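You operate a simulated robot arm through the tools that you are given. There is no shell and no other tool.

The job below is to be done with a simulated robot arm. You get a single attempt, and the scene is never put back.

## Task
Wipe the smears off the cycle's display.
Fine: switch off and lean the screen back first; the screen ends upright again and the wiping pad goes back. Set down upright: grey pad. What is to be rubbed or washed off counts as gone when no trace of it is left.

It is judged by the outcome, as a careful person would: the job done as asked, and still so three seconds after it is handed in. It fails if anything else is knocked over, pushed out of place, dropped, spilled or broken.

## Robot
A 7-joint arm with a two-finger parallel gripper, fixed in place. Base frame: the origin is at the foot of the arm, x ahead of it, y to its left, z up. Units: m, degrees, N and s.
Its first joint turns from -166.0 to 166.0 degrees. Payload 4.4 kg.
The TCP is the grasp point between the finger pads, 0.023 m short of the fingertips. In the tool frame z runs along the fingers and y along their closing line. The gripper opens to 0.094 m. The fingers are 0.038 m wide and 0.01 m thick; the gripper's body (0.054 by 0.096 m) begins 0.039 m behind the TCP.
Orientation is told as [roll, pitch, yaw] about the base's x, y, z axes, in that order, counted from this pose: with the fingers straight down and closing along the base's y, the tool's x points along the base's -x, its y along +y and its z along -z.

## Interface
- The arm moves only by the tool drive_tool. Its argument "rows" is a list of rows, each a list of 6 numbers: the shift along the tool's x, y, z in units of 50 mm (1.0 is 50 mm), then the turn, a rotation vector about the tool's x, y, z in units of 6 degrees (1.0 is 6 degrees). In form: [[x, y, z, rx, ry, rz], ...]. A call has 1 to 20 rows; each row shifts and turns the commanded pose from where the row before left it, along the tool's axes as they then stand. "gripper" is the finger opening in m, from 0 to 0.094, set as the call begins (left out, the last holds). A call with a number of a shift or a turn outside -1 to 1 is refused whole. A row lasts 0.2 s, in which the tool goes at most 0.05 m and 8.6 degrees; a call with a longer step from one row to the next is refused whole, and so is a gripper value outside its range. A pose out of reach is approached as far as the arm can. The call stops where the force on the tool passes 90 N (or 10 N more than at its start, if that is more) or the arm is blocked; 0.2 s more then pass. The fingers move at their own pace (about 0.072 m/s each) and stop on an object; they squeeze with about 34 N. The grip force told is the motor's: it shows also when the fingers shut on nothing. Time passes only in rows, and 0.2 s behind the last, so rows that do not move let the fingers close. It gives the time, the measured TCP pose, the force on the tool (base axes), the opening and the grip force at its end, in the units of the frame above (readings bear some noise), with the torque about the TCP (base axes, N m) and any sound that the robot's microphone picked up.
- Cameras (640 x 400 px; columns grow to the right, rows downward): "scene" is fixed at [0.0498, 0.5003, 1.7158]; the picture's right is [-0.45, -0.89, 0.00], its down [-0.44, 0.22, -0.87] and it looks along [0.78, -0.40, -0.49] (base axes); focal length 354 px, centre (320, 200). "wrist" rides on the gripper at [0.086, 0.016, -0.074] in the tool frame; the picture's right is [-0.18, 0.98, 0.00], its down [-0.58, -0.11, -0.81] and it looks along [-0.79, -0.15, 0.59] (tool axes); focal length 243 px, centre (320, 200). There is no depth. A picture from a camera that has moved, and an enlarged one, comes with that camera's place and axes in the base frame and with its lens.
- grab_frame(camera): a new picture of that camera. The clock stands still meanwhile.
- zoom(camera, box): a new picture of the part [left, top, right, bottom] of that camera's present view, enlarged. The clock stands still meanwhile.
- hand_in(): hands the job in; it is judged then, once.

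Nothing tells you positions but the pictures and the camera data. Unless the task says otherwise, let go and move clear before handing in.

The tools are called after ">>>" by a JSON object that holds its "name" and its "arguments". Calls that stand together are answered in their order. drive_tool: Moves the arm, as the interface text tells. Its arguments: {"type":"object","properties":{"rows":{"type":"array","items":{"type":"array","items":{"type":"number"}}},"gripper":{"type":"number"}},"required":["rows"]} The other tools are called the same way: grab_frame (camera) takes a picture; zoom (camera, box) takes an enlarged picture of a part of a camera's view; hand_in () hands the job in.

At the start:

```text
clock: 0.0
tool_pos: [0.7046, -0.072, 1.4835]
tool_rot: [0.0, 0.0, 0.0]
force: [0.7, 0.5, -0.1]
wrist_torque: [-0.02, -0.02, 0.02]
gripper_width: 0.094
gripper_force: 0.1
```

scene: 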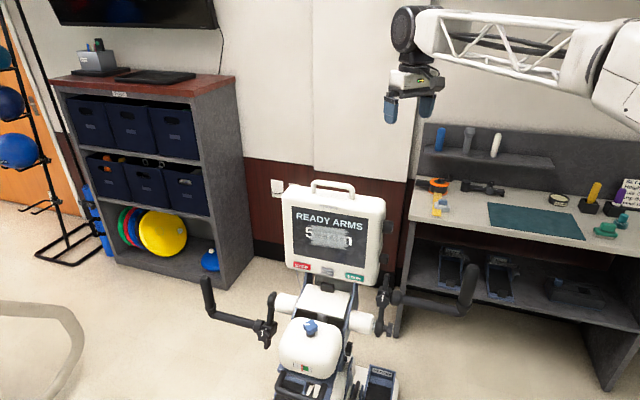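
wrist: 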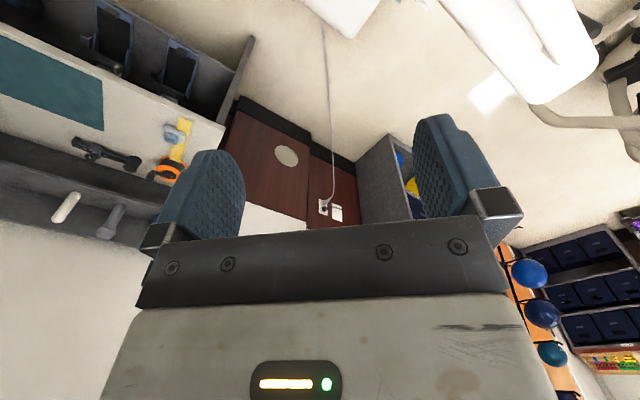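

I see an arm-cycle with a smeared display in the middle of the scene, a shelf on the left and a workbench on the right. I'll look closer at the display, the bench and the cycle before moving.

>>> {"name": "zoom", "arguments": {"camera": "scene", "box": [260, 170, 420, 290]}}

>>> {"name": "zoom", "arguments": {"camera": "scene", "box": [400, 120, 640, 270]}}

>>> {"name": "zoom", "arguments": {"camera": "scene", "box": [190, 270, 490, 400]}}

>>> {"name": "zoom", "arguments": {"camera": "scene", "box": [40, 30, 260, 280]}}

```text
3.33 times, centred on (340, 230) of scene
camera zoom: at [0.0498, 0.5003, 1.7158], right [-0.45, -0.89, 0.0], down [-0.44, 0.22, -0.87], along [0.78, -0.4, -0.49], focal length 1182 px, centre (253, 100)
```

zoom: 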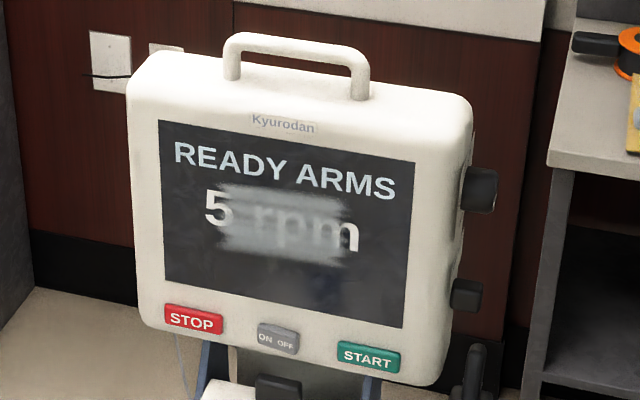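

```text
2.67 times, centred on (520, 195) of scene
camera zoom: at [0.0498, 0.5003, 1.7158], right [-0.45, -0.89, 0.0], down [-0.44, 0.22, -0.87], along [0.78, -0.4, -0.49], focal length 945 px, centre (-213, 213)
```

zoom: 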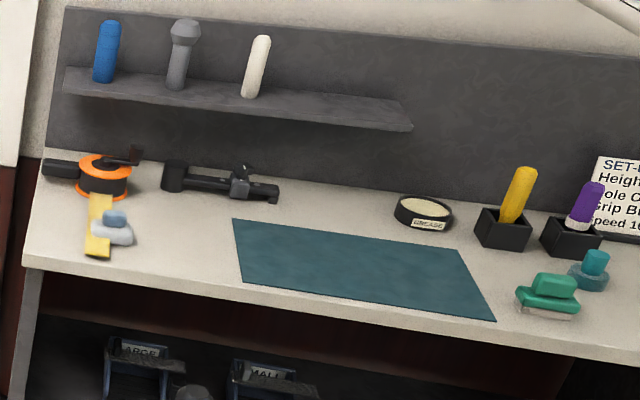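

```text
2.13 times, centred on (340, 335) of scene
camera zoom: at [0.0498, 0.5003, 1.7158], right [-0.45, -0.89, 0.0], down [-0.44, 0.22, -0.87], along [0.78, -0.4, -0.49], focal length 756 px, centre (277, -88)
```

zoom: 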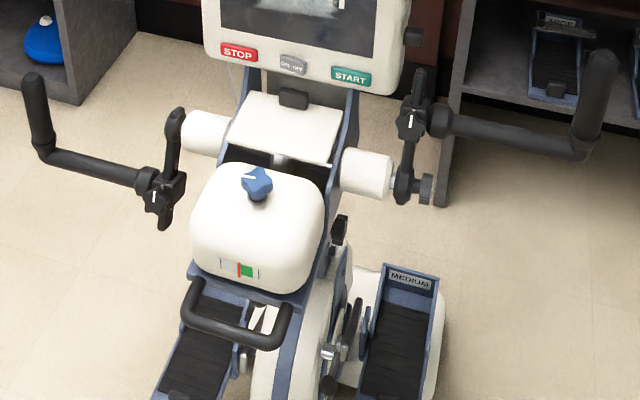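

```text
1.60 times, centred on (150, 155) of scene
camera zoom: at [0.0498, 0.5003, 1.7158], right [-0.45, -0.89, 0.0], down [-0.44, 0.22, -0.87], along [0.78, -0.4, -0.49], focal length 567 px, centre (592, 272)
```

zoom: 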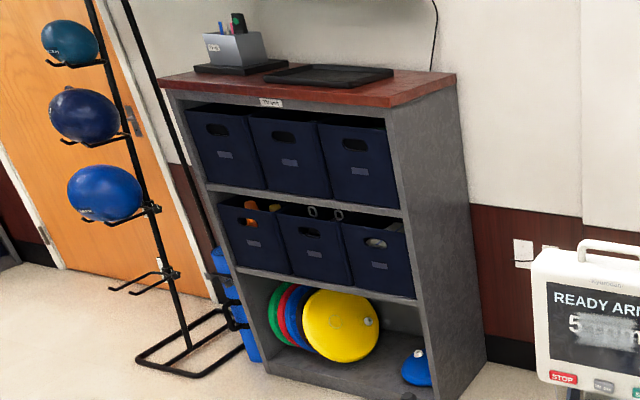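

The grey wiping pad seems to sit at the near-left end of the bench beside a yellow strip. I'll zoom further on it, and on the display's controls and hinge.

>>> {"name": "zoom", "arguments": {"camera": "scene", "box": [405, 165, 485, 225]}}

>>> {"name": "zoom", "arguments": {"camera": "scene", "box": [560, 170, 640, 250]}}

>>> {"name": "zoom", "arguments": {"camera": "scene", "box": [350, 190, 430, 290]}}

>>> {"name": "zoom", "arguments": {"camera": "scene", "box": [280, 250, 390, 310]}}

```text
6.67 times, centred on (445, 195) of scene
camera zoom: at [0.0498, 0.5003, 1.7158], right [-0.45, -0.89, 0.0], down [-0.44, 0.22, -0.87], along [0.78, -0.4, -0.49], focal length 2363 px, centre (-513, 233)
```

zoom: 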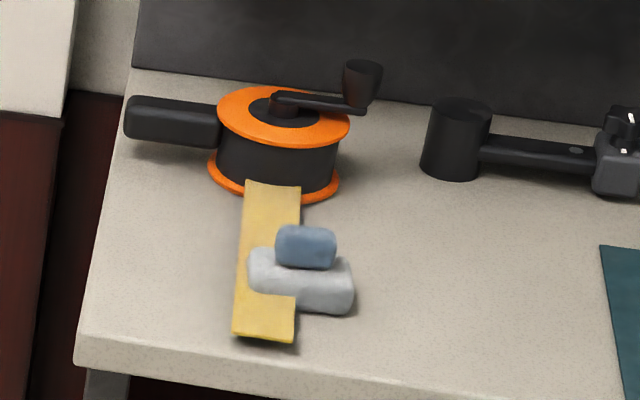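

```text
5.00 times, centred on (600, 210) of scene
camera zoom: at [0.0498, 0.5003, 1.7158], right [-0.45, -0.89, 0.0], down [-0.44, 0.22, -0.87], along [0.78, -0.4, -0.49], focal length 1772 px, centre (-1080, 150)
```

zoom: 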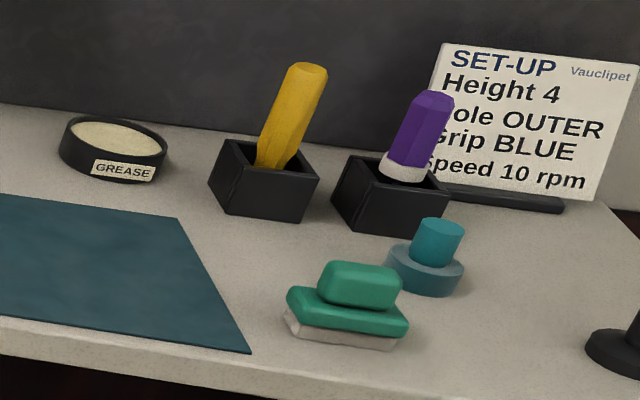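

```text
4.00 times, centred on (390, 240) of scene
camera zoom: at [0.0498, 0.5003, 1.7158], right [-0.45, -0.89, 0.0], down [-0.44, 0.22, -0.87], along [0.78, -0.4, -0.49], focal length 1418 px, centre (40, 40)
```

zoom: 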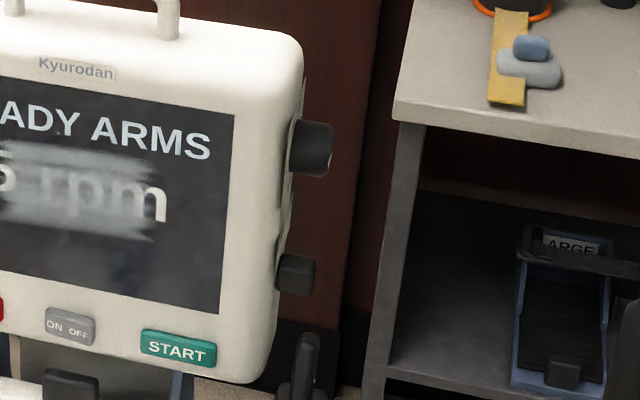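

```text
5.82 times, centred on (335, 280) of scene
camera zoom: at [0.0498, 0.5003, 1.7158], right [-0.45, -0.89, 0.0], down [-0.44, 0.22, -0.87], along [0.78, -0.4, -0.49], focal length 2062 px, centre (233, -266)
```

zoom: 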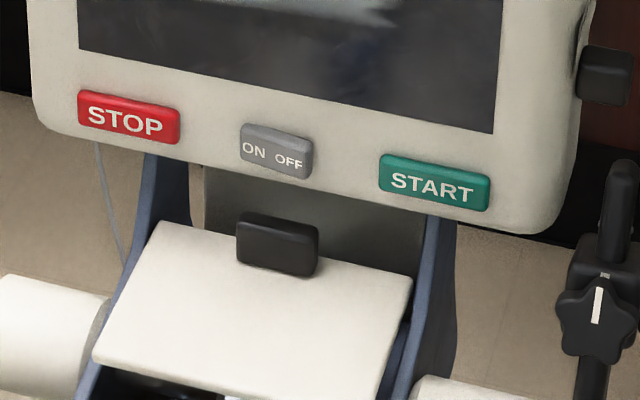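

The display carries a grey ON/OFF rocker below the screen, a carry handle on top, and dark knobs on its right side. The grey pad (with a blue knob) lies partly on a yellow tape on the bench. I'll back the arm off to view these from the wrist camera and triangulate.

>>> {"name": "drive_tool", "arguments": {"rows": [[0.8, 0, 0, 0, 0, 0], [0.8, 0, 0, 0, 0, 0], [0.8, 0, 0, 0, 0, 0], [0.8, 0, 0, 0, 0, 0], [0.8, 0, 0, 0, 0, 0], [0.8, 0, 0, 0, 0, 0]]}}

>>> {"name": "grab_frame", "arguments": {"camera": "wrist"}}

>>> {"name": "grab_frame", "arguments": {"camera": "scene"}}

```text
clock: 1.4
tool_pos: [0.4647, -0.0723, 1.4816]
tool_rot: [-0.1, 0.1, 0.0]
force: [-0.1, -0.8, 0.0]
wrist_torque: [0.05, 0.02, -0.02]
gripper_width: 0.0936
gripper_force: 0.0
```

```text
taken
camera wrist: at [0.3768, -0.0557, 1.5575], right [0.18, 0.98, 0.0], down [0.58, -0.11, 0.81], along [0.79, -0.15, -0.59], focal length 243 px, centre (320, 200)
```

wrist: 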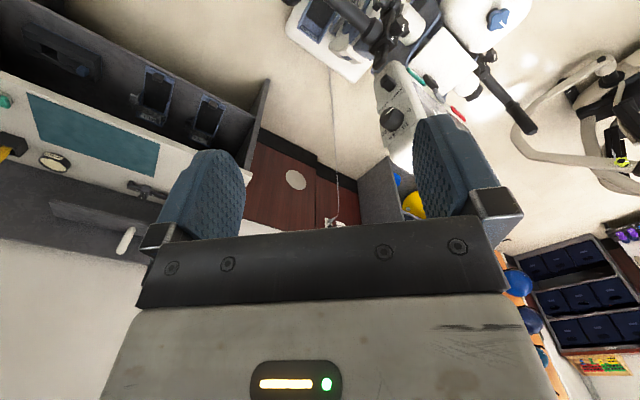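

```text
taken
```

scene: 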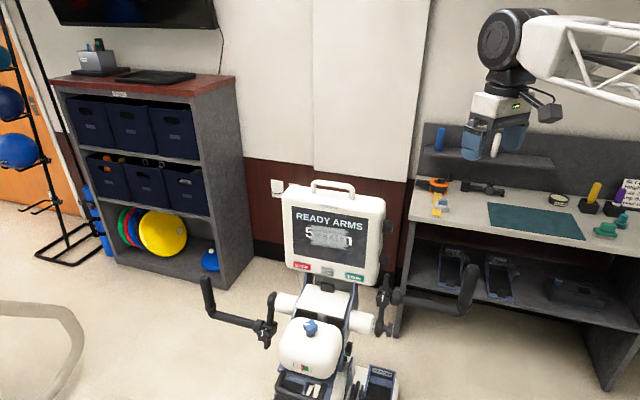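

The wrist camera now sees the display from its right side, behind a finger. I'll zoom in to find shared features for triangulating.

>>> {"name": "zoom", "arguments": {"camera": "wrist", "box": [340, 0, 560, 200]}}

>>> {"name": "zoom", "arguments": {"camera": "wrist", "box": [0, 60, 260, 260]}}

```text
2.00 times, centred on (450, 100) of wrist
camera zoom: at [0.3768, -0.0557, 1.5575], right [0.18, 0.98, 0.0], down [0.58, -0.11, 0.81], along [0.79, -0.15, -0.59], focal length 485 px, centre (60, 400)
```

zoom: 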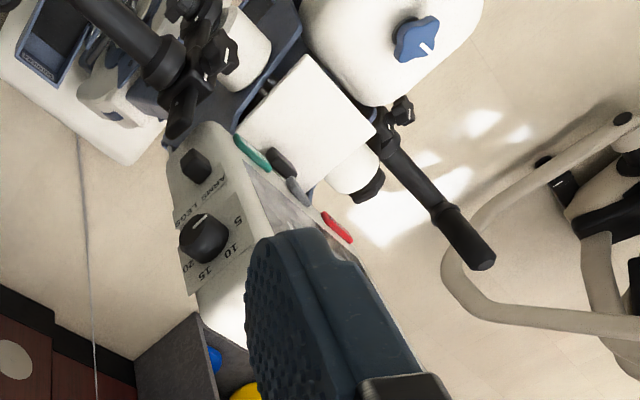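

```text
2.00 times, centred on (130, 160) of wrist
camera zoom: at [0.3768, -0.0557, 1.5575], right [0.18, 0.98, 0.0], down [0.58, -0.11, 0.81], along [0.79, -0.15, -0.59], focal length 485 px, centre (700, 280)
```

zoom: 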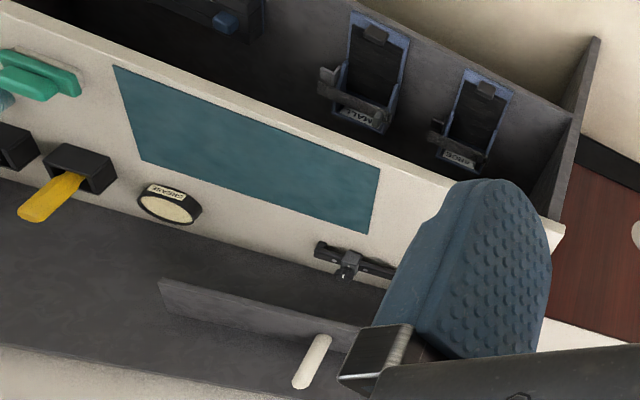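

Triangulating puts the START button near (0.65, 0.09, 1.07) and STOP near (0.76, 0.19, 1.07), so the display faces about 135° (toward -x,+y). The bench top is near z ≈ 0.87. I'll turn the wrist toward the bench to locate the pad better.

>>> {"name": "drive_tool", "arguments": {"rows": [[0, -0.5, 0, 0, 0, 1], [0, -0.5, 0, 0, 0, 1], [0, -0.5, 0, 0, 0, 1], [0, -0.5, 0, 0, 0, 1], [0, -0.5, 0, 0, 0, 1]]}}

>>> {"name": "grab_frame", "arguments": {"camera": "wrist"}}

>>> {"name": "zoom", "arguments": {"camera": "wrist", "box": [220, 100, 440, 240]}}

```text
clock: 2.6
tool_pos: [0.4399, -0.1931, 1.4859]
tool_rot: [0.0, 0.0, -29.9]
force: [0.5, 0.1, 0.9]
wrist_torque: [-0.03, -0.04, 0.03]
gripper_width: 0.0941
gripper_force: 0.0
```

```text
taken
camera wrist: at [0.3718, -0.1358, 1.5598], right [0.65, 0.76, 0.0], down [0.45, -0.39, 0.81], along [0.61, -0.53, -0.59], focal length 243 px, centre (320, 200)
```

wrist: 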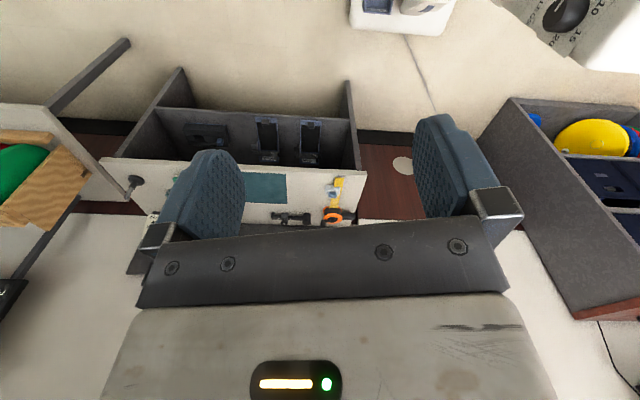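

```text
2.86 times, centred on (330, 170) of wrist
camera zoom: at [0.3718, -0.1358, 1.5598], right [0.65, 0.76, 0.0], down [0.45, -0.39, 0.81], along [0.61, -0.53, -0.59], focal length 693 px, centre (291, 286)
```

zoom: 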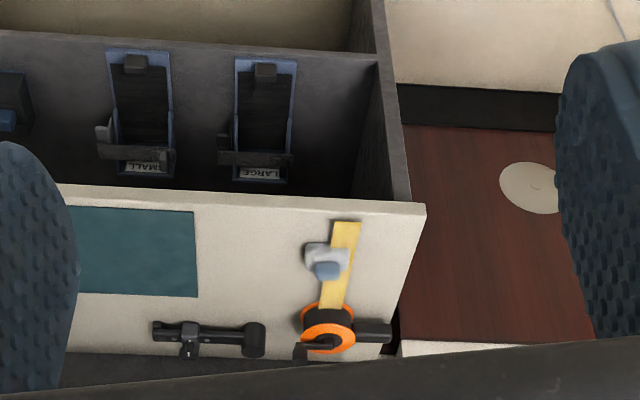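

The grey pad triangulates to roughly (1.08, -0.68, 0.87), which is far out. I'll take in the rest of the surroundings before deciding which pad is meant and how to reach it.

>>> {"name": "zoom", "arguments": {"camera": "wrist", "box": [0, 80, 260, 300]}}

>>> {"name": "zoom", "arguments": {"camera": "wrist", "box": [290, 150, 390, 230]}}

>>> {"name": "zoom", "arguments": {"camera": "wrist", "box": [340, 0, 640, 180]}}

>>> {"name": "zoom", "arguments": {"camera": "scene", "box": [60, 30, 240, 100]}}

```text
1.82 times, centred on (130, 190) of wrist
camera zoom: at [0.3718, -0.1358, 1.5598], right [0.65, 0.76, 0.0], down [0.45, -0.39, 0.81], along [0.61, -0.53, -0.59], focal length 441 px, centre (666, 218)
```

zoom: 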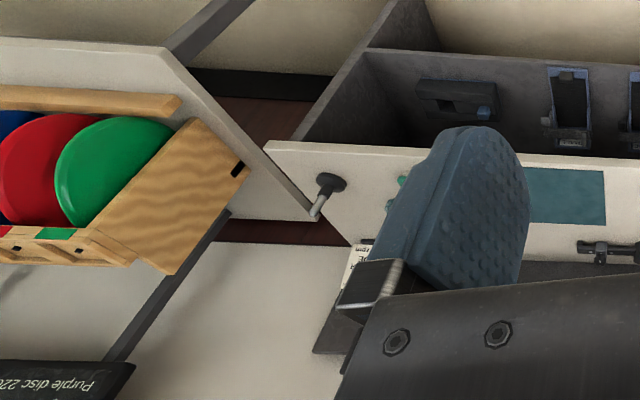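

```text
5.00 times, centred on (340, 190) of wrist
camera zoom: at [0.3718, -0.1358, 1.5598], right [0.65, 0.76, 0.0], down [0.45, -0.39, 0.81], along [0.61, -0.53, -0.59], focal length 1213 px, centre (220, 250)
```

zoom: 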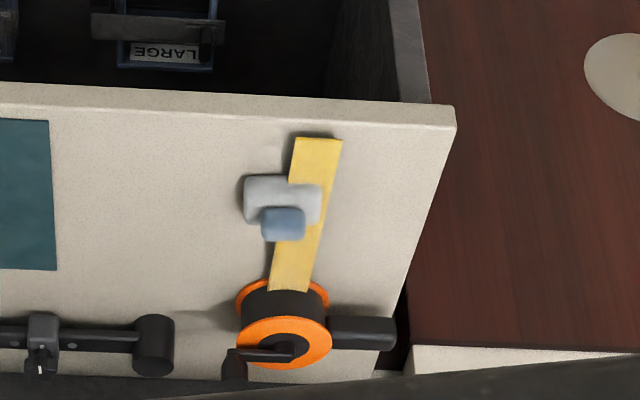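

```text
2.13 times, centred on (490, 90) of wrist
camera zoom: at [0.3718, -0.1358, 1.5598], right [0.65, 0.76, 0.0], down [0.45, -0.39, 0.81], along [0.61, -0.53, -0.59], focal length 518 px, centre (-43, 435)
```

zoom: 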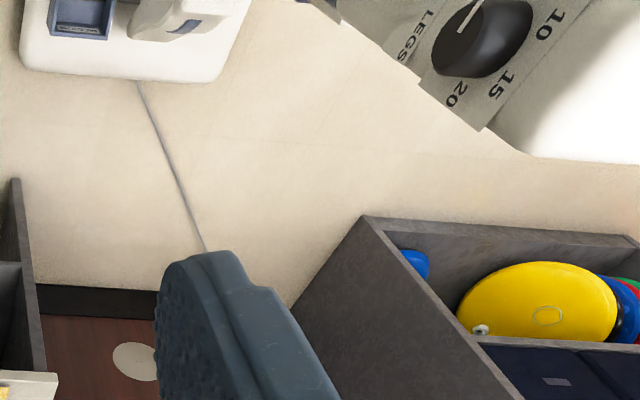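

```text
3.56 times, centred on (150, 65) of scene
camera zoom: at [0.0498, 0.5003, 1.7158], right [-0.45, -0.89, 0.0], down [-0.44, 0.22, -0.87], along [0.78, -0.4, -0.49], focal length 1260 px, centre (924, 680)
```

zoom: 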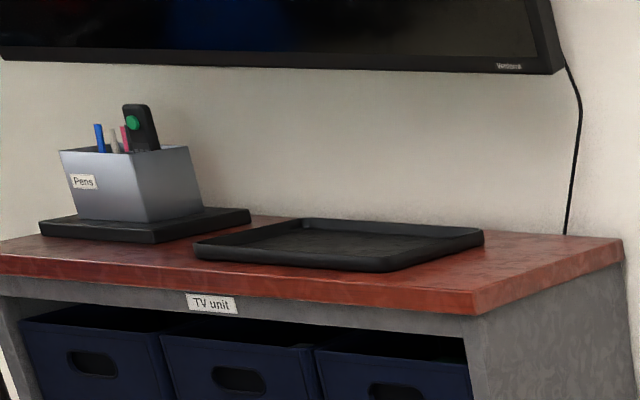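

The wiping tool is clearly the light-grey pad with the blue knob lying over the tape end on the bench. First I'll go round to the front of the display for a frontal look, staying well above it.

>>> {"name": "drive_tool", "arguments": {"rows": [[0, 0, 0, 0, 0, 0.8333], [0, 0, 0, 0, 0, 0.8333], [0, 0, 0, 0, 0, 0.8333], [0.64, 0.6, 0.05, 0, 0, 0], [0.64, 0.6, 0.05, 0, 0, 0], [0.64, 0.6, 0.05, 0, 0, 0], [0.64, 0.6, 0.05, 0, 0, 0], [0.64, 0.6, 0.05, 0, 0, 0], [0.64, 0.6, 0.05, 0, 0, 0], [0.64, 0.6, 0.05, 0, 0, 0], [0.64, 0.6, 0.05, 0, 0, 0], [0.64, 0.6, 0.05, 0, 0, 0], [0.64, 0.6, 0.05, 0, 0, 0], [0.64, 0.6, 0.05, 0, 0, 0], [0.64, 0.6, 0.05, 0, 0, 0], [0.64, 0.6, 0.05, 0, 0, 0], [0.64, 0.6, 0.05, 0, 0, 0]]}}

>>> {"name": "grab_frame", "arguments": {"camera": "wrist"}}

>>> {"name": "grab_frame", "arguments": {"camera": "scene"}}

```text
clock: 6.2
tool_pos: [0.4204, 0.4207, 1.4461]
tool_rot: [0.1, 0.1, -45.0]
force: [0.0, -0.7, -0.3]
wrist_torque: [0.0, 0.01, -0.01]
gripper_width: 0.094
gripper_force: 0.1
```

```text
taken
camera wrist: at [0.3693, 0.4933, 1.5214], right [0.82, 0.57, 0.0], down [0.33, -0.49, 0.81], along [0.46, -0.66, -0.59], focal length 243 px, centre (320, 200)
```

wrist: 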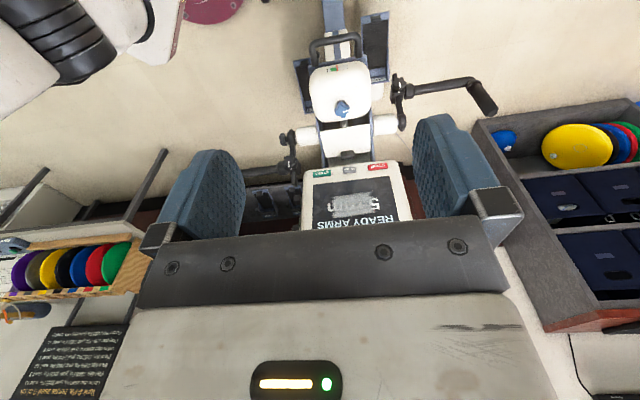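

```text
taken
```

scene: 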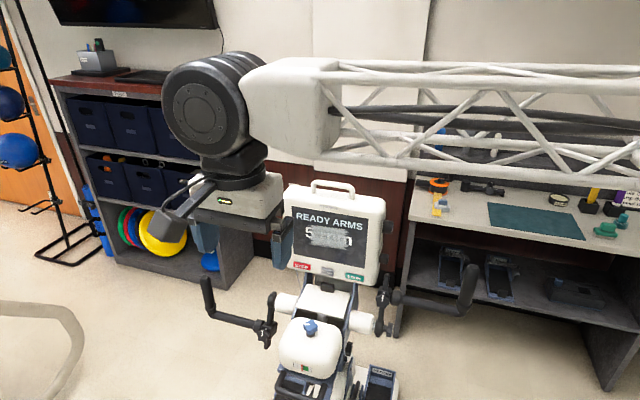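

From the front I can see the display, its rocker and the board with writing. I'll tilt the wrist up to get a full frontal view of the screen and read the board.

>>> {"name": "zoom", "arguments": {"camera": "wrist", "box": [20, 310, 140, 400]}}

>>> {"name": "drive_tool", "arguments": {"rows": [[0, 0, 0, 0, -1, 0], [0, 0, 0, 0, -1, 0], [0, 0, 0, 0, -1, 0], [0, 0, 0, 0, -1, 0], [0, 0, 0, 0, -1, 0]]}}

>>> {"name": "grab_frame", "arguments": {"camera": "wrist"}}

>>> {"name": "zoom", "arguments": {"camera": "wrist", "box": [240, 20, 440, 240]}}

```text
4.44 times, centred on (80, 355) of wrist
camera zoom: at [0.3693, 0.4933, 1.5214], right [0.82, 0.57, 0.0], down [0.33, -0.49, 0.81], along [0.46, -0.66, -0.59], focal length 1078 px, centre (1387, -489)
```

zoom: 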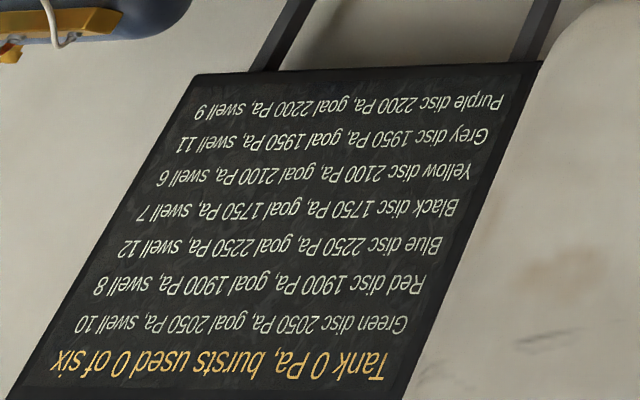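

```text
clock: 7.4
tool_pos: [0.4186, 0.4214, 1.4478]
tool_rot: [0.0, -30.0, -44.9]
force: [0.3, 0.4, -0.1]
wrist_torque: [0.0, 0.02, 0.0]
gripper_width: 0.0941
gripper_force: 0.1
```

```text
taken
camera wrist: at [0.3504, 0.5119, 1.4694], right [0.81, 0.58, 0.09], down [-0.01, -0.15, 0.99], along [0.59, -0.8, -0.11], focal length 243 px, centre (320, 200)
```

wrist: 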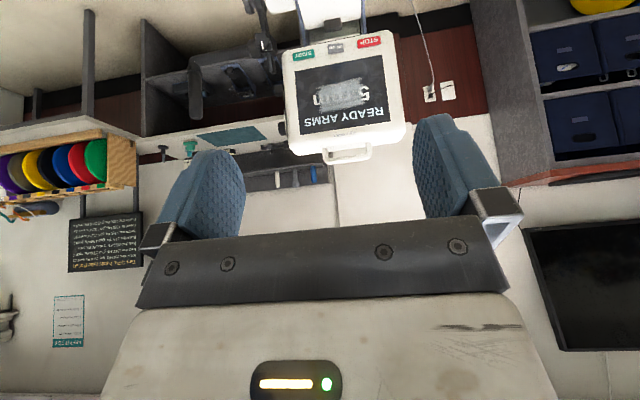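

```text
1.82 times, centred on (340, 130) of wrist
camera zoom: at [0.3504, 0.5119, 1.4694], right [0.81, 0.58, 0.09], down [-0.01, -0.15, 0.99], along [0.59, -0.8, -0.11], focal length 441 px, centre (284, 327)
```

zoom: 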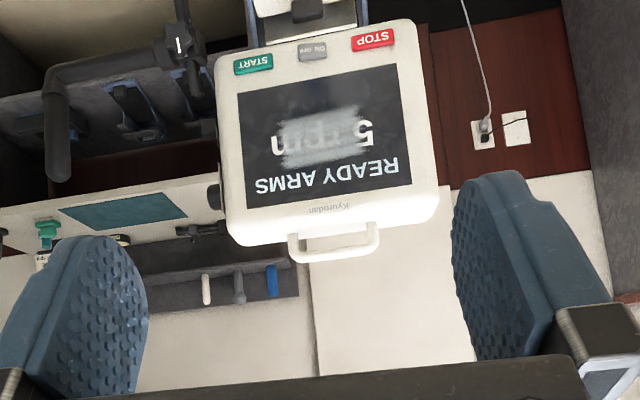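

The frontal view fits well. The screen plane is vertical, spanning z 1.104–1.262 with a 45° heading, and the smear is about 10 × 6.5 cm at its middle, around z 1.18. The rocker is near (0.70, 0.14, 1.073), OFF on the right. I'll close the fingers, tilt to 42° and come to a standoff to inspect the rocker.

>>> {"name": "drive_tool", "arguments": {"rows": [[0, 0, 0, 0, -1, 0], [0, 0, 0, 0, -1, 0], [0.027, -0.0133, 0.8667, 0, 0, 0], [0.027, -0.0133, 0.8667, 0, 0, 0], [0.027, -0.0133, 0.8667, 0, 0, 0], [0.027, -0.0133, 0.8667, 0, 0, 0], [0.027, -0.0133, 0.8667, 0, 0, 0], [0.027, -0.0133, 0.8667, 0, 0, 0], [0.027, -0.0133, 0.8667, 0, 0, 0]], "gripper": 0.0}}

>>> {"name": "grab_frame", "arguments": {"camera": "wrist"}}

>>> {"name": "grab_frame", "arguments": {"camera": "scene"}}

```text
clock: 9.4
tool_pos: [0.5565, 0.2809, 1.2153]
tool_rot: [0.1, -42.0, -45.0]
force: [-0.4, -0.3, 0.2]
wrist_torque: [0.02, 0.03, 0.0]
gripper_width: 0.0
gripper_force: 34.8
```

```text
taken
camera wrist: at [0.4857, 0.3737, 1.2143], right [0.79, 0.6, 0.12], down [-0.15, 0.0, 0.99], along [0.59, -0.8, 0.09], focal length 243 px, centre (320, 200)
```

wrist: 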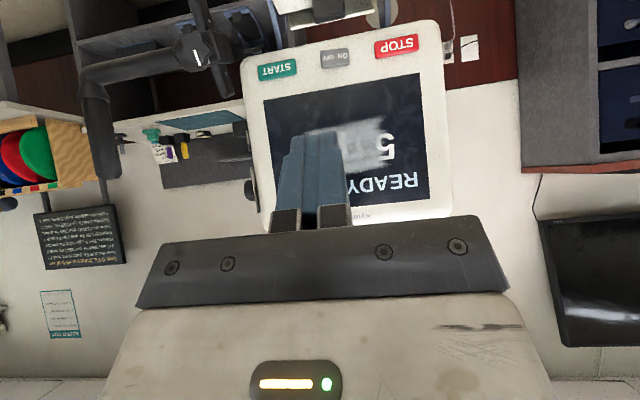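

```text
taken
```

scene: 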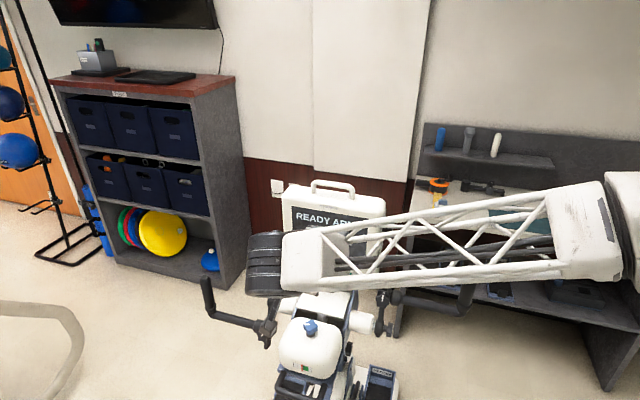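

The arm is in front of the screen with fingers closed, about 20 cm off. I'll zoom on the rocker and the smear.

>>> {"name": "zoom", "arguments": {"camera": "wrist", "box": [240, 20, 440, 100]}}

>>> {"name": "zoom", "arguments": {"camera": "wrist", "box": [310, 40, 360, 75]}}

>>> {"name": "zoom", "arguments": {"camera": "wrist", "box": [240, 60, 450, 220]}}

>>> {"name": "zoom", "arguments": {"camera": "wrist", "box": [200, 0, 420, 60]}}

```text
3.20 times, centred on (340, 60) of wrist
camera zoom: at [0.4857, 0.3737, 1.2143], right [0.79, 0.6, 0.12], down [-0.15, 0.0, 0.99], along [0.59, -0.8, 0.09], focal length 776 px, centre (256, 648)
```

zoom: 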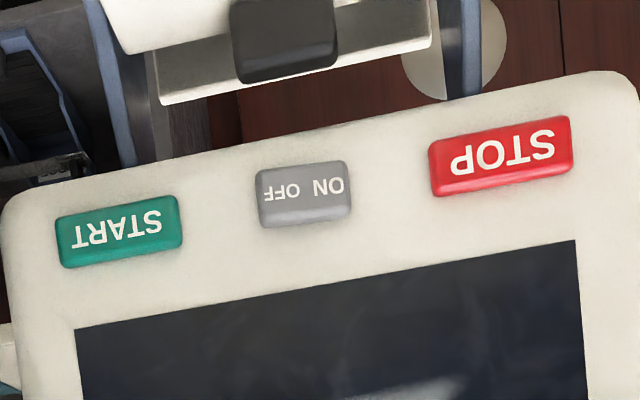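

```text
11.43 times, centred on (335, 58) of wrist
camera zoom: at [0.4857, 0.3737, 1.2143], right [0.79, 0.6, 0.12], down [-0.15, 0.0, 0.99], along [0.59, -0.8, 0.09], focal length 2773 px, centre (149, 1829)
```

zoom: 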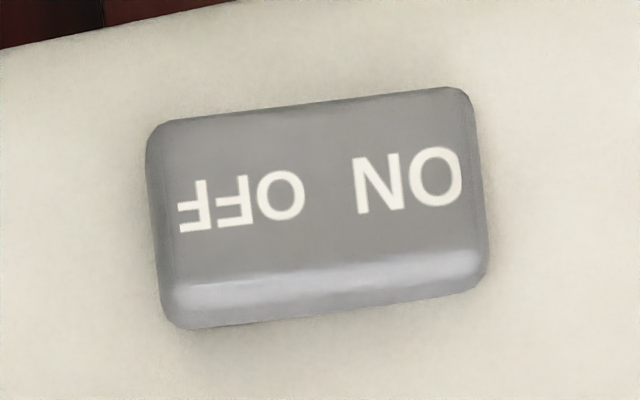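

```text
2.50 times, centred on (345, 140) of wrist
camera zoom: at [0.4857, 0.3737, 1.2143], right [0.79, 0.6, 0.12], down [-0.15, 0.0, 0.99], along [0.59, -0.8, 0.09], focal length 606 px, centre (258, 350)
```

zoom: 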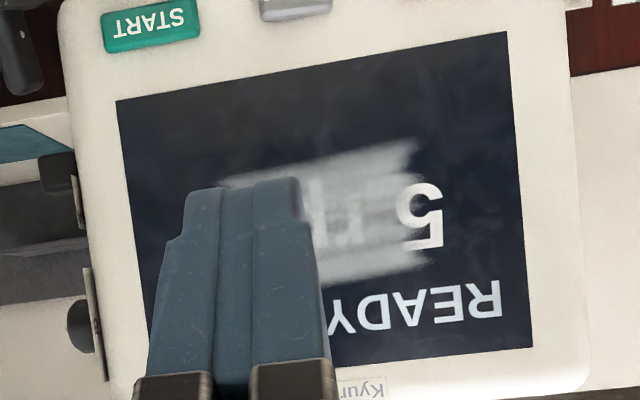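

```text
2.91 times, centred on (310, 30) of wrist
camera zoom: at [0.4857, 0.3737, 1.2143], right [0.79, 0.6, 0.12], down [-0.15, 0.0, 0.99], along [0.59, -0.8, 0.09], focal length 706 px, centre (349, 694)
```

zoom: 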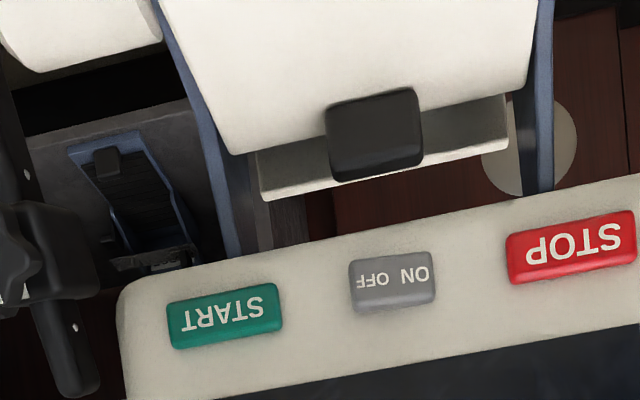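

The "ON OFF" key is a raised grey push key at about z 1.072. I'll bring the closed fingertips in front of its OFF half, then press in gently.

>>> {"name": "drive_tool", "arguments": {"rows": [[0.0864, -0.008, 0.6644, 0, 0, 0], [0.0864, -0.008, 0.6644, 0, 0, 0], [0.0864, -0.008, 0.6644, 0, 0, 0], [0.0864, -0.008, 0.6644, 0, 0, 0], [0.0864, -0.008, 0.6644, 0, 0, 0], [-0.223, 0, 0.2, 0, 0, 0], [-0.223, 0, 0.2, 0, 0, 0], [-0.223, 0, 0.2, 0, 0, 0]]}}

>>> {"name": "grab_frame", "arguments": {"camera": "wrist"}}

>>> {"name": "grab_frame", "arguments": {"camera": "scene"}}

```text
clock: 11.2
tool_pos: [0.651, 0.1801, 1.0804]
tool_rot: [0.0, -42.0, -44.9]
force: [0.0, 0.3, 0.5]
wrist_torque: [-0.01, -0.04, -0.02]
gripper_width: 0.0001
gripper_force: 34.0
```

```text
taken
camera wrist: at [0.5805, 0.2727, 1.0788], right [0.79, 0.6, 0.12], down [-0.15, 0.0, 0.99], along [0.59, -0.8, 0.09], focal length 243 px, centre (320, 200)
```

wrist: 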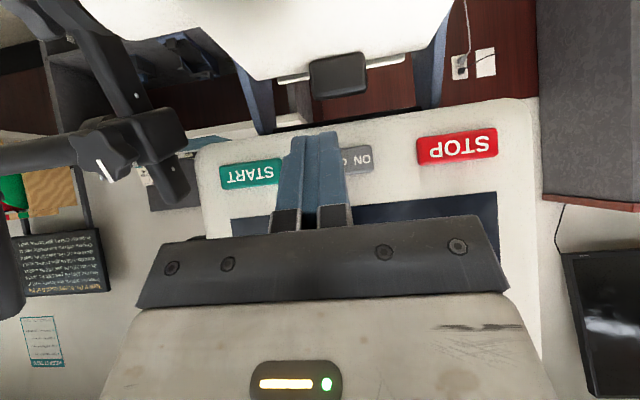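

```text
taken
```

scene: 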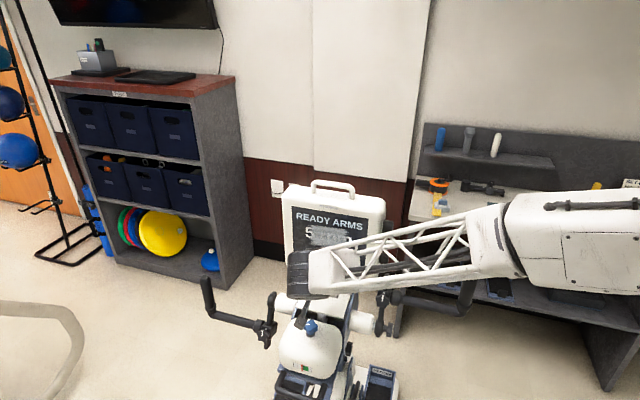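

The fingertips stand in front of the OFF half, about 2–3 cm off. I'll creep forward in 3 mm steps and watch the force.

>>> {"name": "drive_tool", "arguments": {"rows": [[-0.0446, 0, 0.0401, 0, 0, 0], [-0.0446, 0, 0.0401, 0, 0, 0], [-0.0446, 0, 0.0401, 0, 0, 0], [-0.0446, 0, 0.0401, 0, 0, 0], [-0.0446, 0, 0.0401, 0, 0, 0], [-0.0446, 0, 0.0401, 0, 0, 0], [-0.0446, 0, 0.0401, 0, 0, 0]]}}

>>> {"name": "zoom", "arguments": {"camera": "wrist", "box": [220, 80, 520, 240]}}

```text
clock: 12.8
tool_pos: [0.6666, 0.1645, 1.0793]
tool_rot: [0.0, -42.0, -44.9]
force: [-0.7, 0.2, -0.2]
wrist_torque: [0.03, 0.02, 0.03]
gripper_width: 0.0002
gripper_force: 34.2
```

```text
2.13 times, centred on (370, 160) of wrist
camera zoom: at [0.596, 0.2569, 1.0772], right [0.79, 0.6, 0.12], down [-0.15, 0.0, 0.99], along [0.59, -0.8, 0.09], focal length 518 px, centre (213, 285)
```

zoom: 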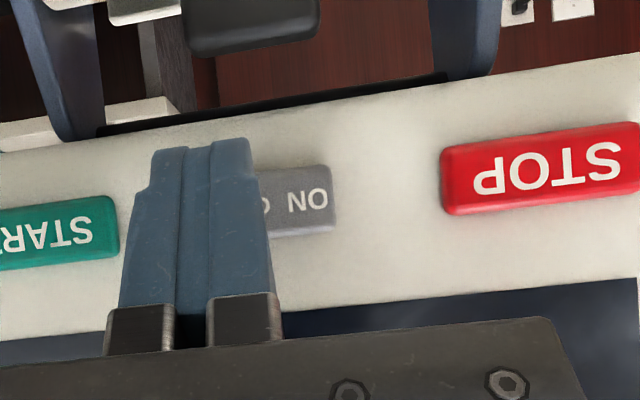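

Still no contact at about 35.5 cm forward; the tip covers the OFF half. I'll keep creeping forward.

>>> {"name": "drive_tool", "arguments": {"rows": [[-0.0297, 0.02, 0.0267, 0, 0, 0], [-0.0297, 0.02, 0.0267, 0, 0, 0], [-0.0297, 0, 0.0267, 0, 0, 0], [-0.0297, 0, 0.0267, 0, 0, 0]]}}

>>> {"name": "grab_frame", "arguments": {"camera": "scene"}}

```text
clock: 13.8
tool_pos: [0.6722, 0.1593, 1.0792]
tool_rot: [-0.1, -42.0, -44.9]
force: [0.5, 0.2, 0.4]
wrist_torque: [0.01, -0.04, 0.01]
gripper_width: 0.0
gripper_force: 33.7
```

```text
taken
```

scene: 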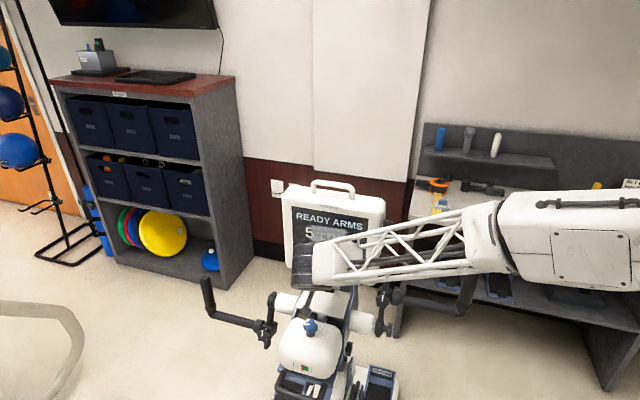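

No contact yet; continuing in 2 mm steps.

>>> {"name": "drive_tool", "arguments": {"rows": [[-0.0297, 0, 0.0267, 0, 0, 0], [-0.0297, 0, 0.0267, 0, 0, 0], [-0.0297, 0, 0.0267, 0, 0, 0]]}}

>>> {"name": "zoom", "arguments": {"camera": "wrist", "box": [220, 80, 520, 240]}}

```text
clock: 14.6
tool_pos: [0.6747, 0.1572, 1.0789]
tool_rot: [0.0, -42.0, -44.8]
force: [-62.9, 35.5, 11.2]
wrist_torque: [-0.03, 0.05, -0.11]
gripper_width: 0.0
gripper_force: 34.0
```

```text
2.13 times, centred on (370, 160) of wrist
camera zoom: at [0.6052, 0.2497, 1.0773], right [0.79, 0.6, 0.12], down [-0.15, 0.0, 0.99], along [0.59, -0.8, 0.09], focal length 518 px, centre (213, 285)
```

zoom: 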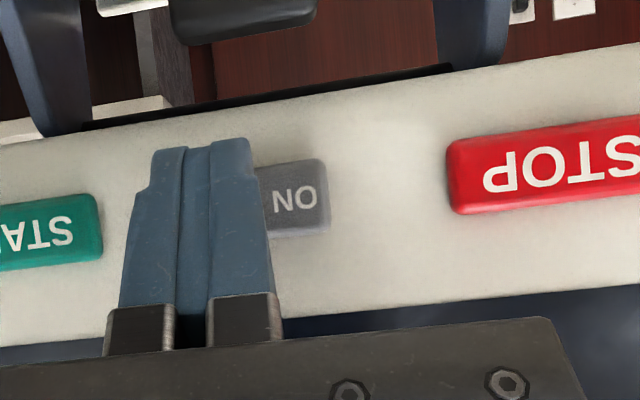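

Firm contact now (about 72 N). I'll back off a little and check whether the screen went dark.

>>> {"name": "drive_tool", "arguments": {"rows": [[0.1485, 0, -0.1335, 0, 0, 0], [0.297, 0, -0.267, 0, 0, 0], [0.445, 0, -0.4, 0, 0, 0], [0.445, 0, -0.4, 0, 0, 0]]}}

>>> {"name": "grab_frame", "arguments": {"camera": "wrist"}}

>>> {"name": "zoom", "arguments": {"camera": "scene", "box": [260, 170, 420, 290]}}

```text
clock: 15.6
tool_pos: [0.6137, 0.2197, 1.0794]
tool_rot: [0.0, -42.1, -45.0]
force: [-0.8, -0.3, -0.1]
wrist_torque: [-0.03, -0.01, 0.01]
gripper_width: 0.0003
gripper_force: 34.1
```

```text
taken
camera wrist: at [0.5434, 0.3117, 1.0776], right [0.79, 0.6, 0.12], down [-0.15, 0.0, 0.99], along [0.59, -0.8, 0.09], focal length 243 px, centre (320, 200)
```

wrist: 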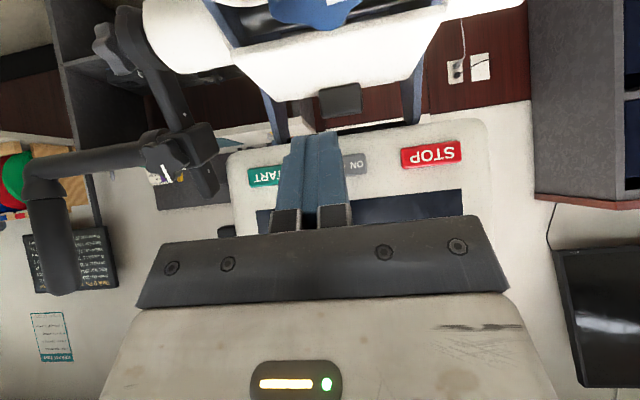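

```text
3.33 times, centred on (340, 230) of scene
camera zoom: at [0.0498, 0.5003, 1.7158], right [-0.45, -0.89, 0.0], down [-0.44, 0.22, -0.87], along [0.78, -0.4, -0.49], focal length 1182 px, centre (253, 100)
```

zoom: 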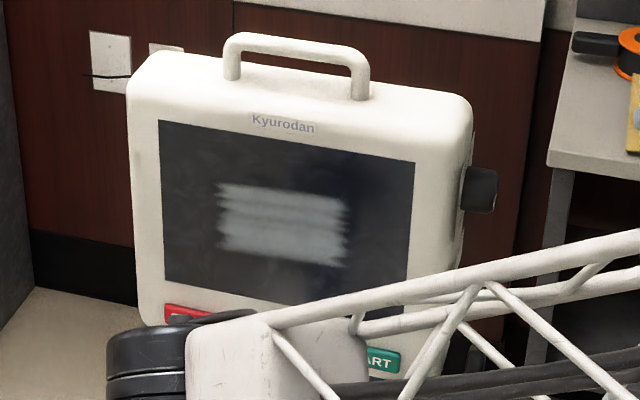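

The screen is off and only the smear (three overlapping strokes) remains. Next I lean the screen back: I'll retreat up, level the tool and turn it so the fingers close across the top carry handle.

>>> {"name": "drive_tool", "arguments": {"rows": [[0.3, 0, -0.6, 0, 0, 0], [-0.265, 0, -0.892, 0, 0, 0], [-0.265, 0, -0.892, 0, 0, 0], [-0.265, 0, -0.892, 0, 0, 0], [-0.265, 0, -0.892, 0, 0, 0], [-0.265, 0, -0.892, 0, 0, 0], [-0.265, 0, -0.892, 0, 0, 0], [-0.265, 0, -0.892, 0, 0, 0], [-0.265, 0, -0.892, 0, 0, 0], [-0.265, 0, -0.892, 0, 0, 0], [0, 0, 0, 0, 1, 0], [0, 0, 0, 0, 1, 0], [0, 0, 0, 0, 1, 0], [0, 0, 0, 0, 1, 0], [0, 0, 0, 0, 1, 0], [0, 0, 0, 0, 1, 0], [0, 0, 0, 0, 1, 0]]}}

>>> {"name": "drive_tool", "arguments": {"rows": [[0, 0, 0, 0, 0, -1], [0, 0, 0, 0, 0, -1], [0, 0, 0, 0, 0, -1], [0, 0, 0, 0, 0, -1], [0, 0, 0, 0, 0, -1], [0, 0, 0, 0, 0, -1], [0, 0, 0, 0, 0, -1], [0, 0, 0, 0, 0, -1], [0, 0, 0, 0, 0, -1], [0, 0, 0, 0, 0, -1], [0, 0, 0, 0, 0, -1], [0, 0, 0, 0, 0, -1], [0, 0, 0, 0, 0, -1], [0, 0, 0, 0, 0, -1], [0, 0, 0, 0, 0, -1]]}}

>>> {"name": "grab_frame", "arguments": {"camera": "wrist"}}

>>> {"name": "grab_frame", "arguments": {"camera": "scene"}}

```text
clock: 19.2
tool_pos: [0.4641, 0.3686, 1.4692]
tool_rot: [0.0, 0.1, -45.0]
force: [-0.4, -0.3, 0.2]
wrist_torque: [0.02, -0.03, -0.04]
gripper_width: 0.0
gripper_force: 33.4
```

```text
clock: 22.4
tool_pos: [0.4632, 0.3684, 1.4692]
tool_rot: [0.0, 0.0, 45.1]
force: [0.5, 0.5, -0.1]
wrist_torque: [0.0, 0.0, -0.01]
gripper_width: 0.0
gripper_force: 33.8
```

```text
taken
camera wrist: at [0.3902, 0.3201, 1.5439], right [-0.57, 0.82, 0.0], down [0.49, 0.34, 0.81], along [0.66, 0.46, -0.59], focal length 243 px, centre (320, 200)
```

wrist: 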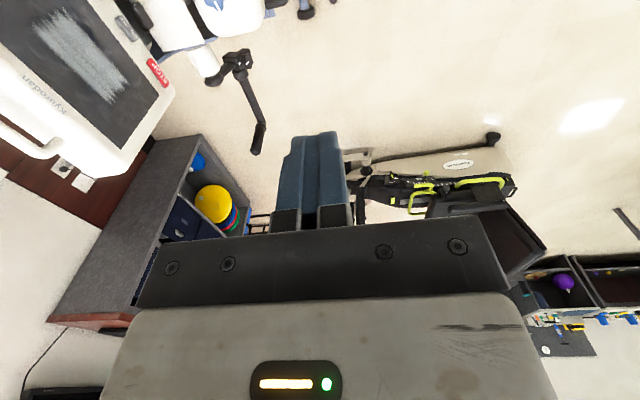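

```text
taken
```

scene: 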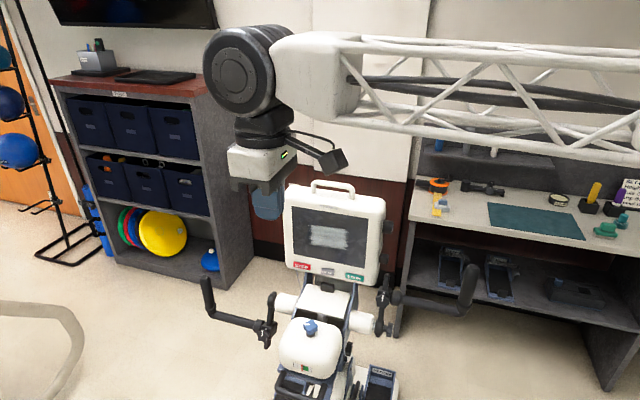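

The fingers now close across the handle's direction. I'll move over to the display's right side to see its profile and the handle.

>>> {"name": "drive_tool", "arguments": {"rows": [[0.418, -0.784, 0, 0, 0, 0], [0.418, -0.784, 0, 0, 0, 0], [0.418, -0.784, 0, 0, 0, 0], [0.418, -0.784, 0, 0, 0, 0], [0.418, -0.784, 0, 0, 0, 0], [0.418, -0.784, 0, 0, 0, 0], [0.418, -0.784, 0, 0, 0, 0], [0.418, -0.784, 0, 0, 0, 0], [0.418, -0.784, 0, 0, 0, 0]]}}

>>> {"name": "grab_frame", "arguments": {"camera": "wrist"}}

>>> {"name": "grab_frame", "arguments": {"camera": "scene"}}

```text
clock: 24.4
tool_pos: [0.5801, -0.0127, 1.4663]
tool_rot: [0.1, 0.0, 45.1]
force: [-0.3, 0.1, 0.5]
wrist_torque: [-0.01, -0.04, -0.04]
gripper_width: 0.0
gripper_force: 34.3
```

```text
taken
camera wrist: at [0.5065, -0.0616, 1.5427], right [-0.57, 0.82, 0.0], down [0.49, 0.33, 0.81], along [0.67, 0.46, -0.59], focal length 243 px, centre (320, 200)
```

wrist: 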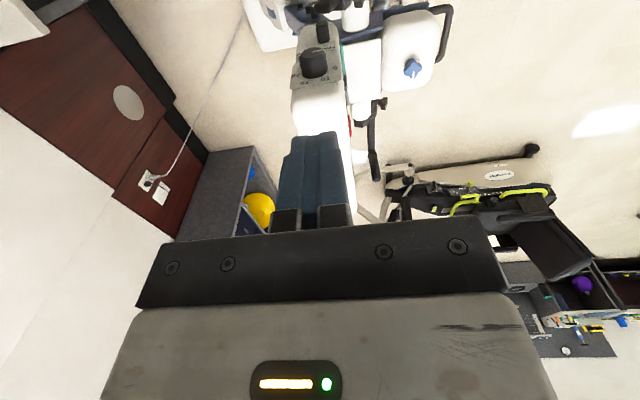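

```text
taken
```

scene: 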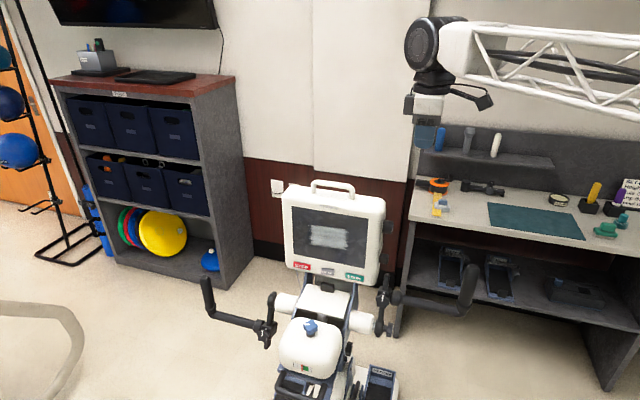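

The closed fingers hide the handle from here; I'll open them and look again.

>>> {"name": "drive_tool", "arguments": {"rows": [[0.4, 0, 0, 0, 0, 0], [0.4, 0, 0, 0, -0.8, 0], [0.4, 0, 0, 0, -0.8, 0], [0, 0, 0, 0, -0.8, 0]], "gripper": 0.09}}

>>> {"name": "grab_frame", "arguments": {"camera": "wrist"}}

>>> {"name": "zoom", "arguments": {"camera": "wrist", "box": [230, 0, 430, 220]}}

```text
clock: 25.4
tool_pos: [0.5387, -0.055, 1.4671]
tool_rot: [0.0, -14.5, 45.0]
force: [0.2, -0.4, -0.8]
wrist_torque: [0.01, -0.03, -0.02]
gripper_width: 0.0898
gripper_force: 0.0
```

```text
taken
camera wrist: at [0.4535, -0.1155, 1.5184], right [-0.57, 0.82, 0.05], down [0.33, 0.18, 0.93], along [0.75, 0.54, -0.37], focal length 243 px, centre (320, 200)
```

wrist: 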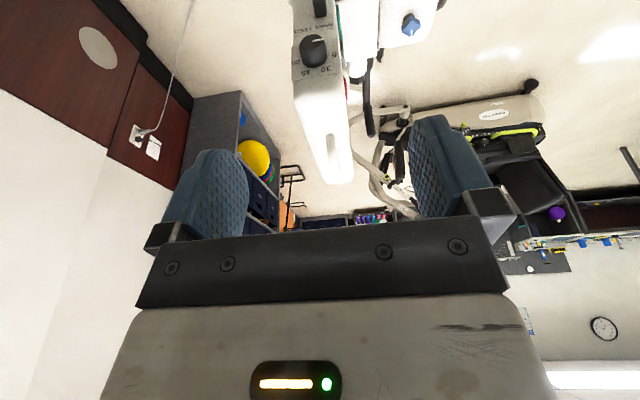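

```text
1.82 times, centred on (330, 110) of wrist
camera zoom: at [0.4535, -0.1155, 1.5184], right [-0.57, 0.82, 0.05], down [0.33, 0.18, 0.93], along [0.75, 0.54, -0.37], focal length 441 px, centre (302, 364)
```

zoom: 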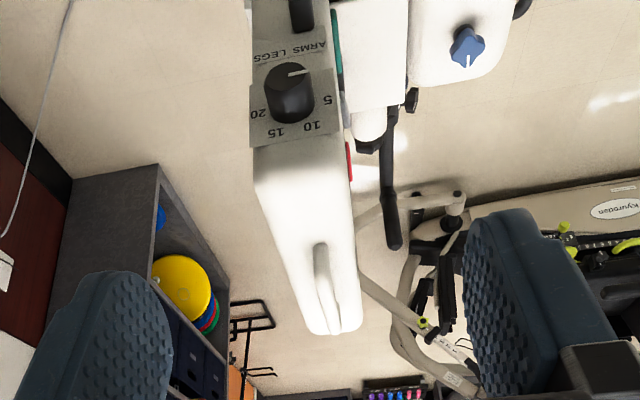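

I can see the display's top and handle in profile. I'll zoom in on the handle for a better fix.

>>> {"name": "zoom", "arguments": {"camera": "wrist", "box": [280, 80, 380, 190]}}

>>> {"name": "zoom", "arguments": {"camera": "scene", "box": [275, 170, 395, 230]}}

```text
3.64 times, centred on (330, 135) of wrist
camera zoom: at [0.4535, -0.1155, 1.5184], right [-0.57, 0.82, 0.05], down [0.33, 0.18, 0.93], along [0.75, 0.54, -0.37], focal length 882 px, centre (284, 436)
```

zoom: 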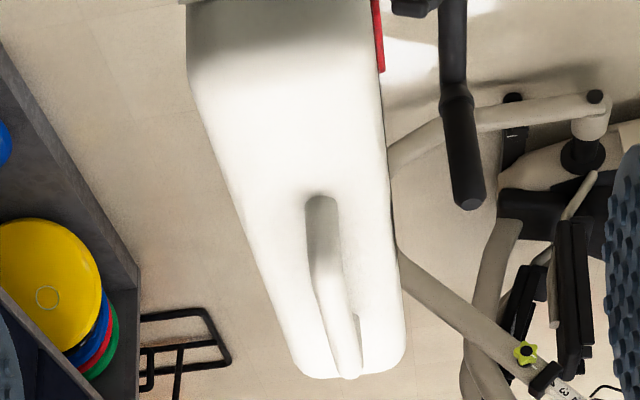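

```text
5.33 times, centred on (335, 200) of scene
camera zoom: at [0.0498, 0.5003, 1.7158], right [-0.45, -0.89, 0.0], down [-0.44, 0.22, -0.87], along [0.78, -0.4, -0.49], focal length 1891 px, centre (240, 200)
```

zoom: 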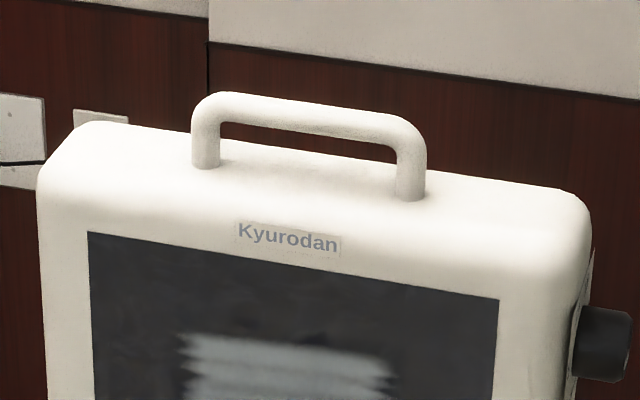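

The handle bar is at about z 1.32, centred near (0.73, 0.12), with 27 mm clearance above the case. I'll level the tool, go above the bar's centre and check alignment before lowering.

>>> {"name": "drive_tool", "arguments": {"rows": [[0, 0, 0, 0, 0.8, 0], [0, 0, 0, 0, 0.8, 0], [0, 0, 0, 0, 0.8, 0], [-0.853, -0.04, 0.157, 0, 0, 0], [-0.853, -0.04, 0.157, 0, 0, 0], [-0.853, -0.04, 0.157, 0, 0, 0], [-0.853, -0.04, 0.157, 0, 0, 0], [-0.853, -0.04, 0.157, 0, 0, 0], [-0.853, -0.04, 0.157, 0, 0, 0]], "gripper": 0.06}}

>>> {"name": "grab_frame", "arguments": {"camera": "wrist"}}

>>> {"name": "zoom", "arguments": {"camera": "scene", "box": [260, 100, 420, 220]}}

```text
clock: 27.4
tool_pos: [0.7277, 0.1199, 1.4212]
tool_rot: [0.0, -0.1, 44.9]
force: [-0.5, -0.4, 1.3]
wrist_torque: [-0.03, -0.02, 0.02]
gripper_width: 0.0601
gripper_force: 0.0
```

```text
taken
camera wrist: at [0.6539, 0.0699, 1.496], right [-0.57, 0.82, 0.0], down [0.49, 0.33, 0.81], along [0.67, 0.46, -0.59], focal length 243 px, centre (320, 200)
```

wrist: 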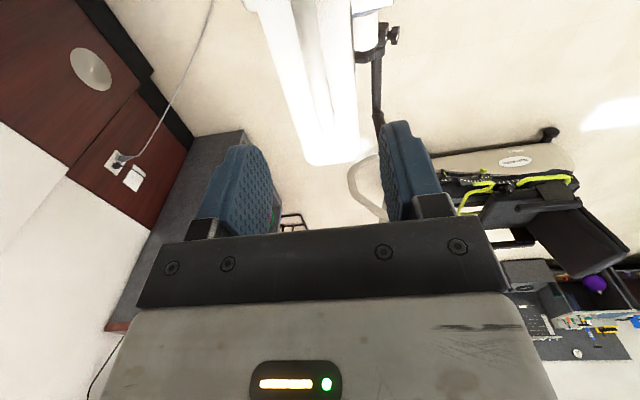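

```text
3.33 times, centred on (340, 160) of scene
camera zoom: at [0.0498, 0.5003, 1.7158], right [-0.45, -0.89, 0.0], down [-0.44, 0.22, -0.87], along [0.78, -0.4, -0.49], focal length 1182 px, centre (253, 333)
```

zoom: 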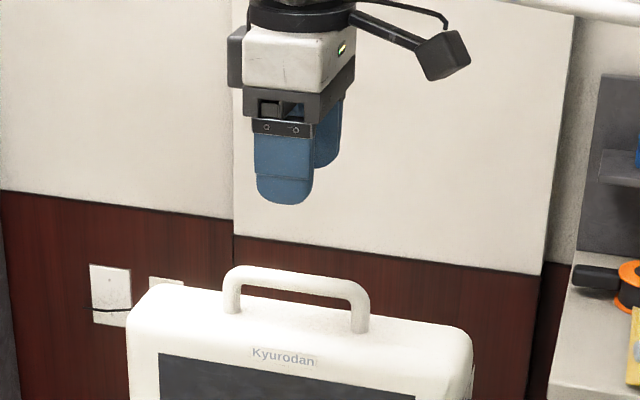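

>>> {"name": "zoom", "arguments": {"camera": "wrist", "box": [230, 0, 410, 180]}}

```text
2.22 times, centred on (320, 90) of wrist
camera zoom: at [0.6539, 0.0699, 1.496], right [-0.57, 0.82, 0.0], down [0.49, 0.33, 0.81], along [0.67, 0.46, -0.59], focal length 539 px, centre (320, 444)
```

zoom: 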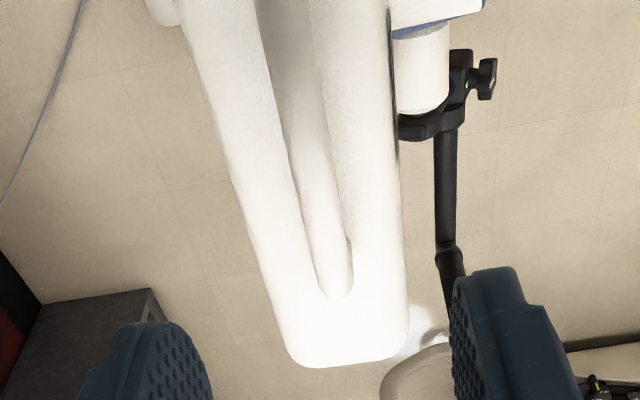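

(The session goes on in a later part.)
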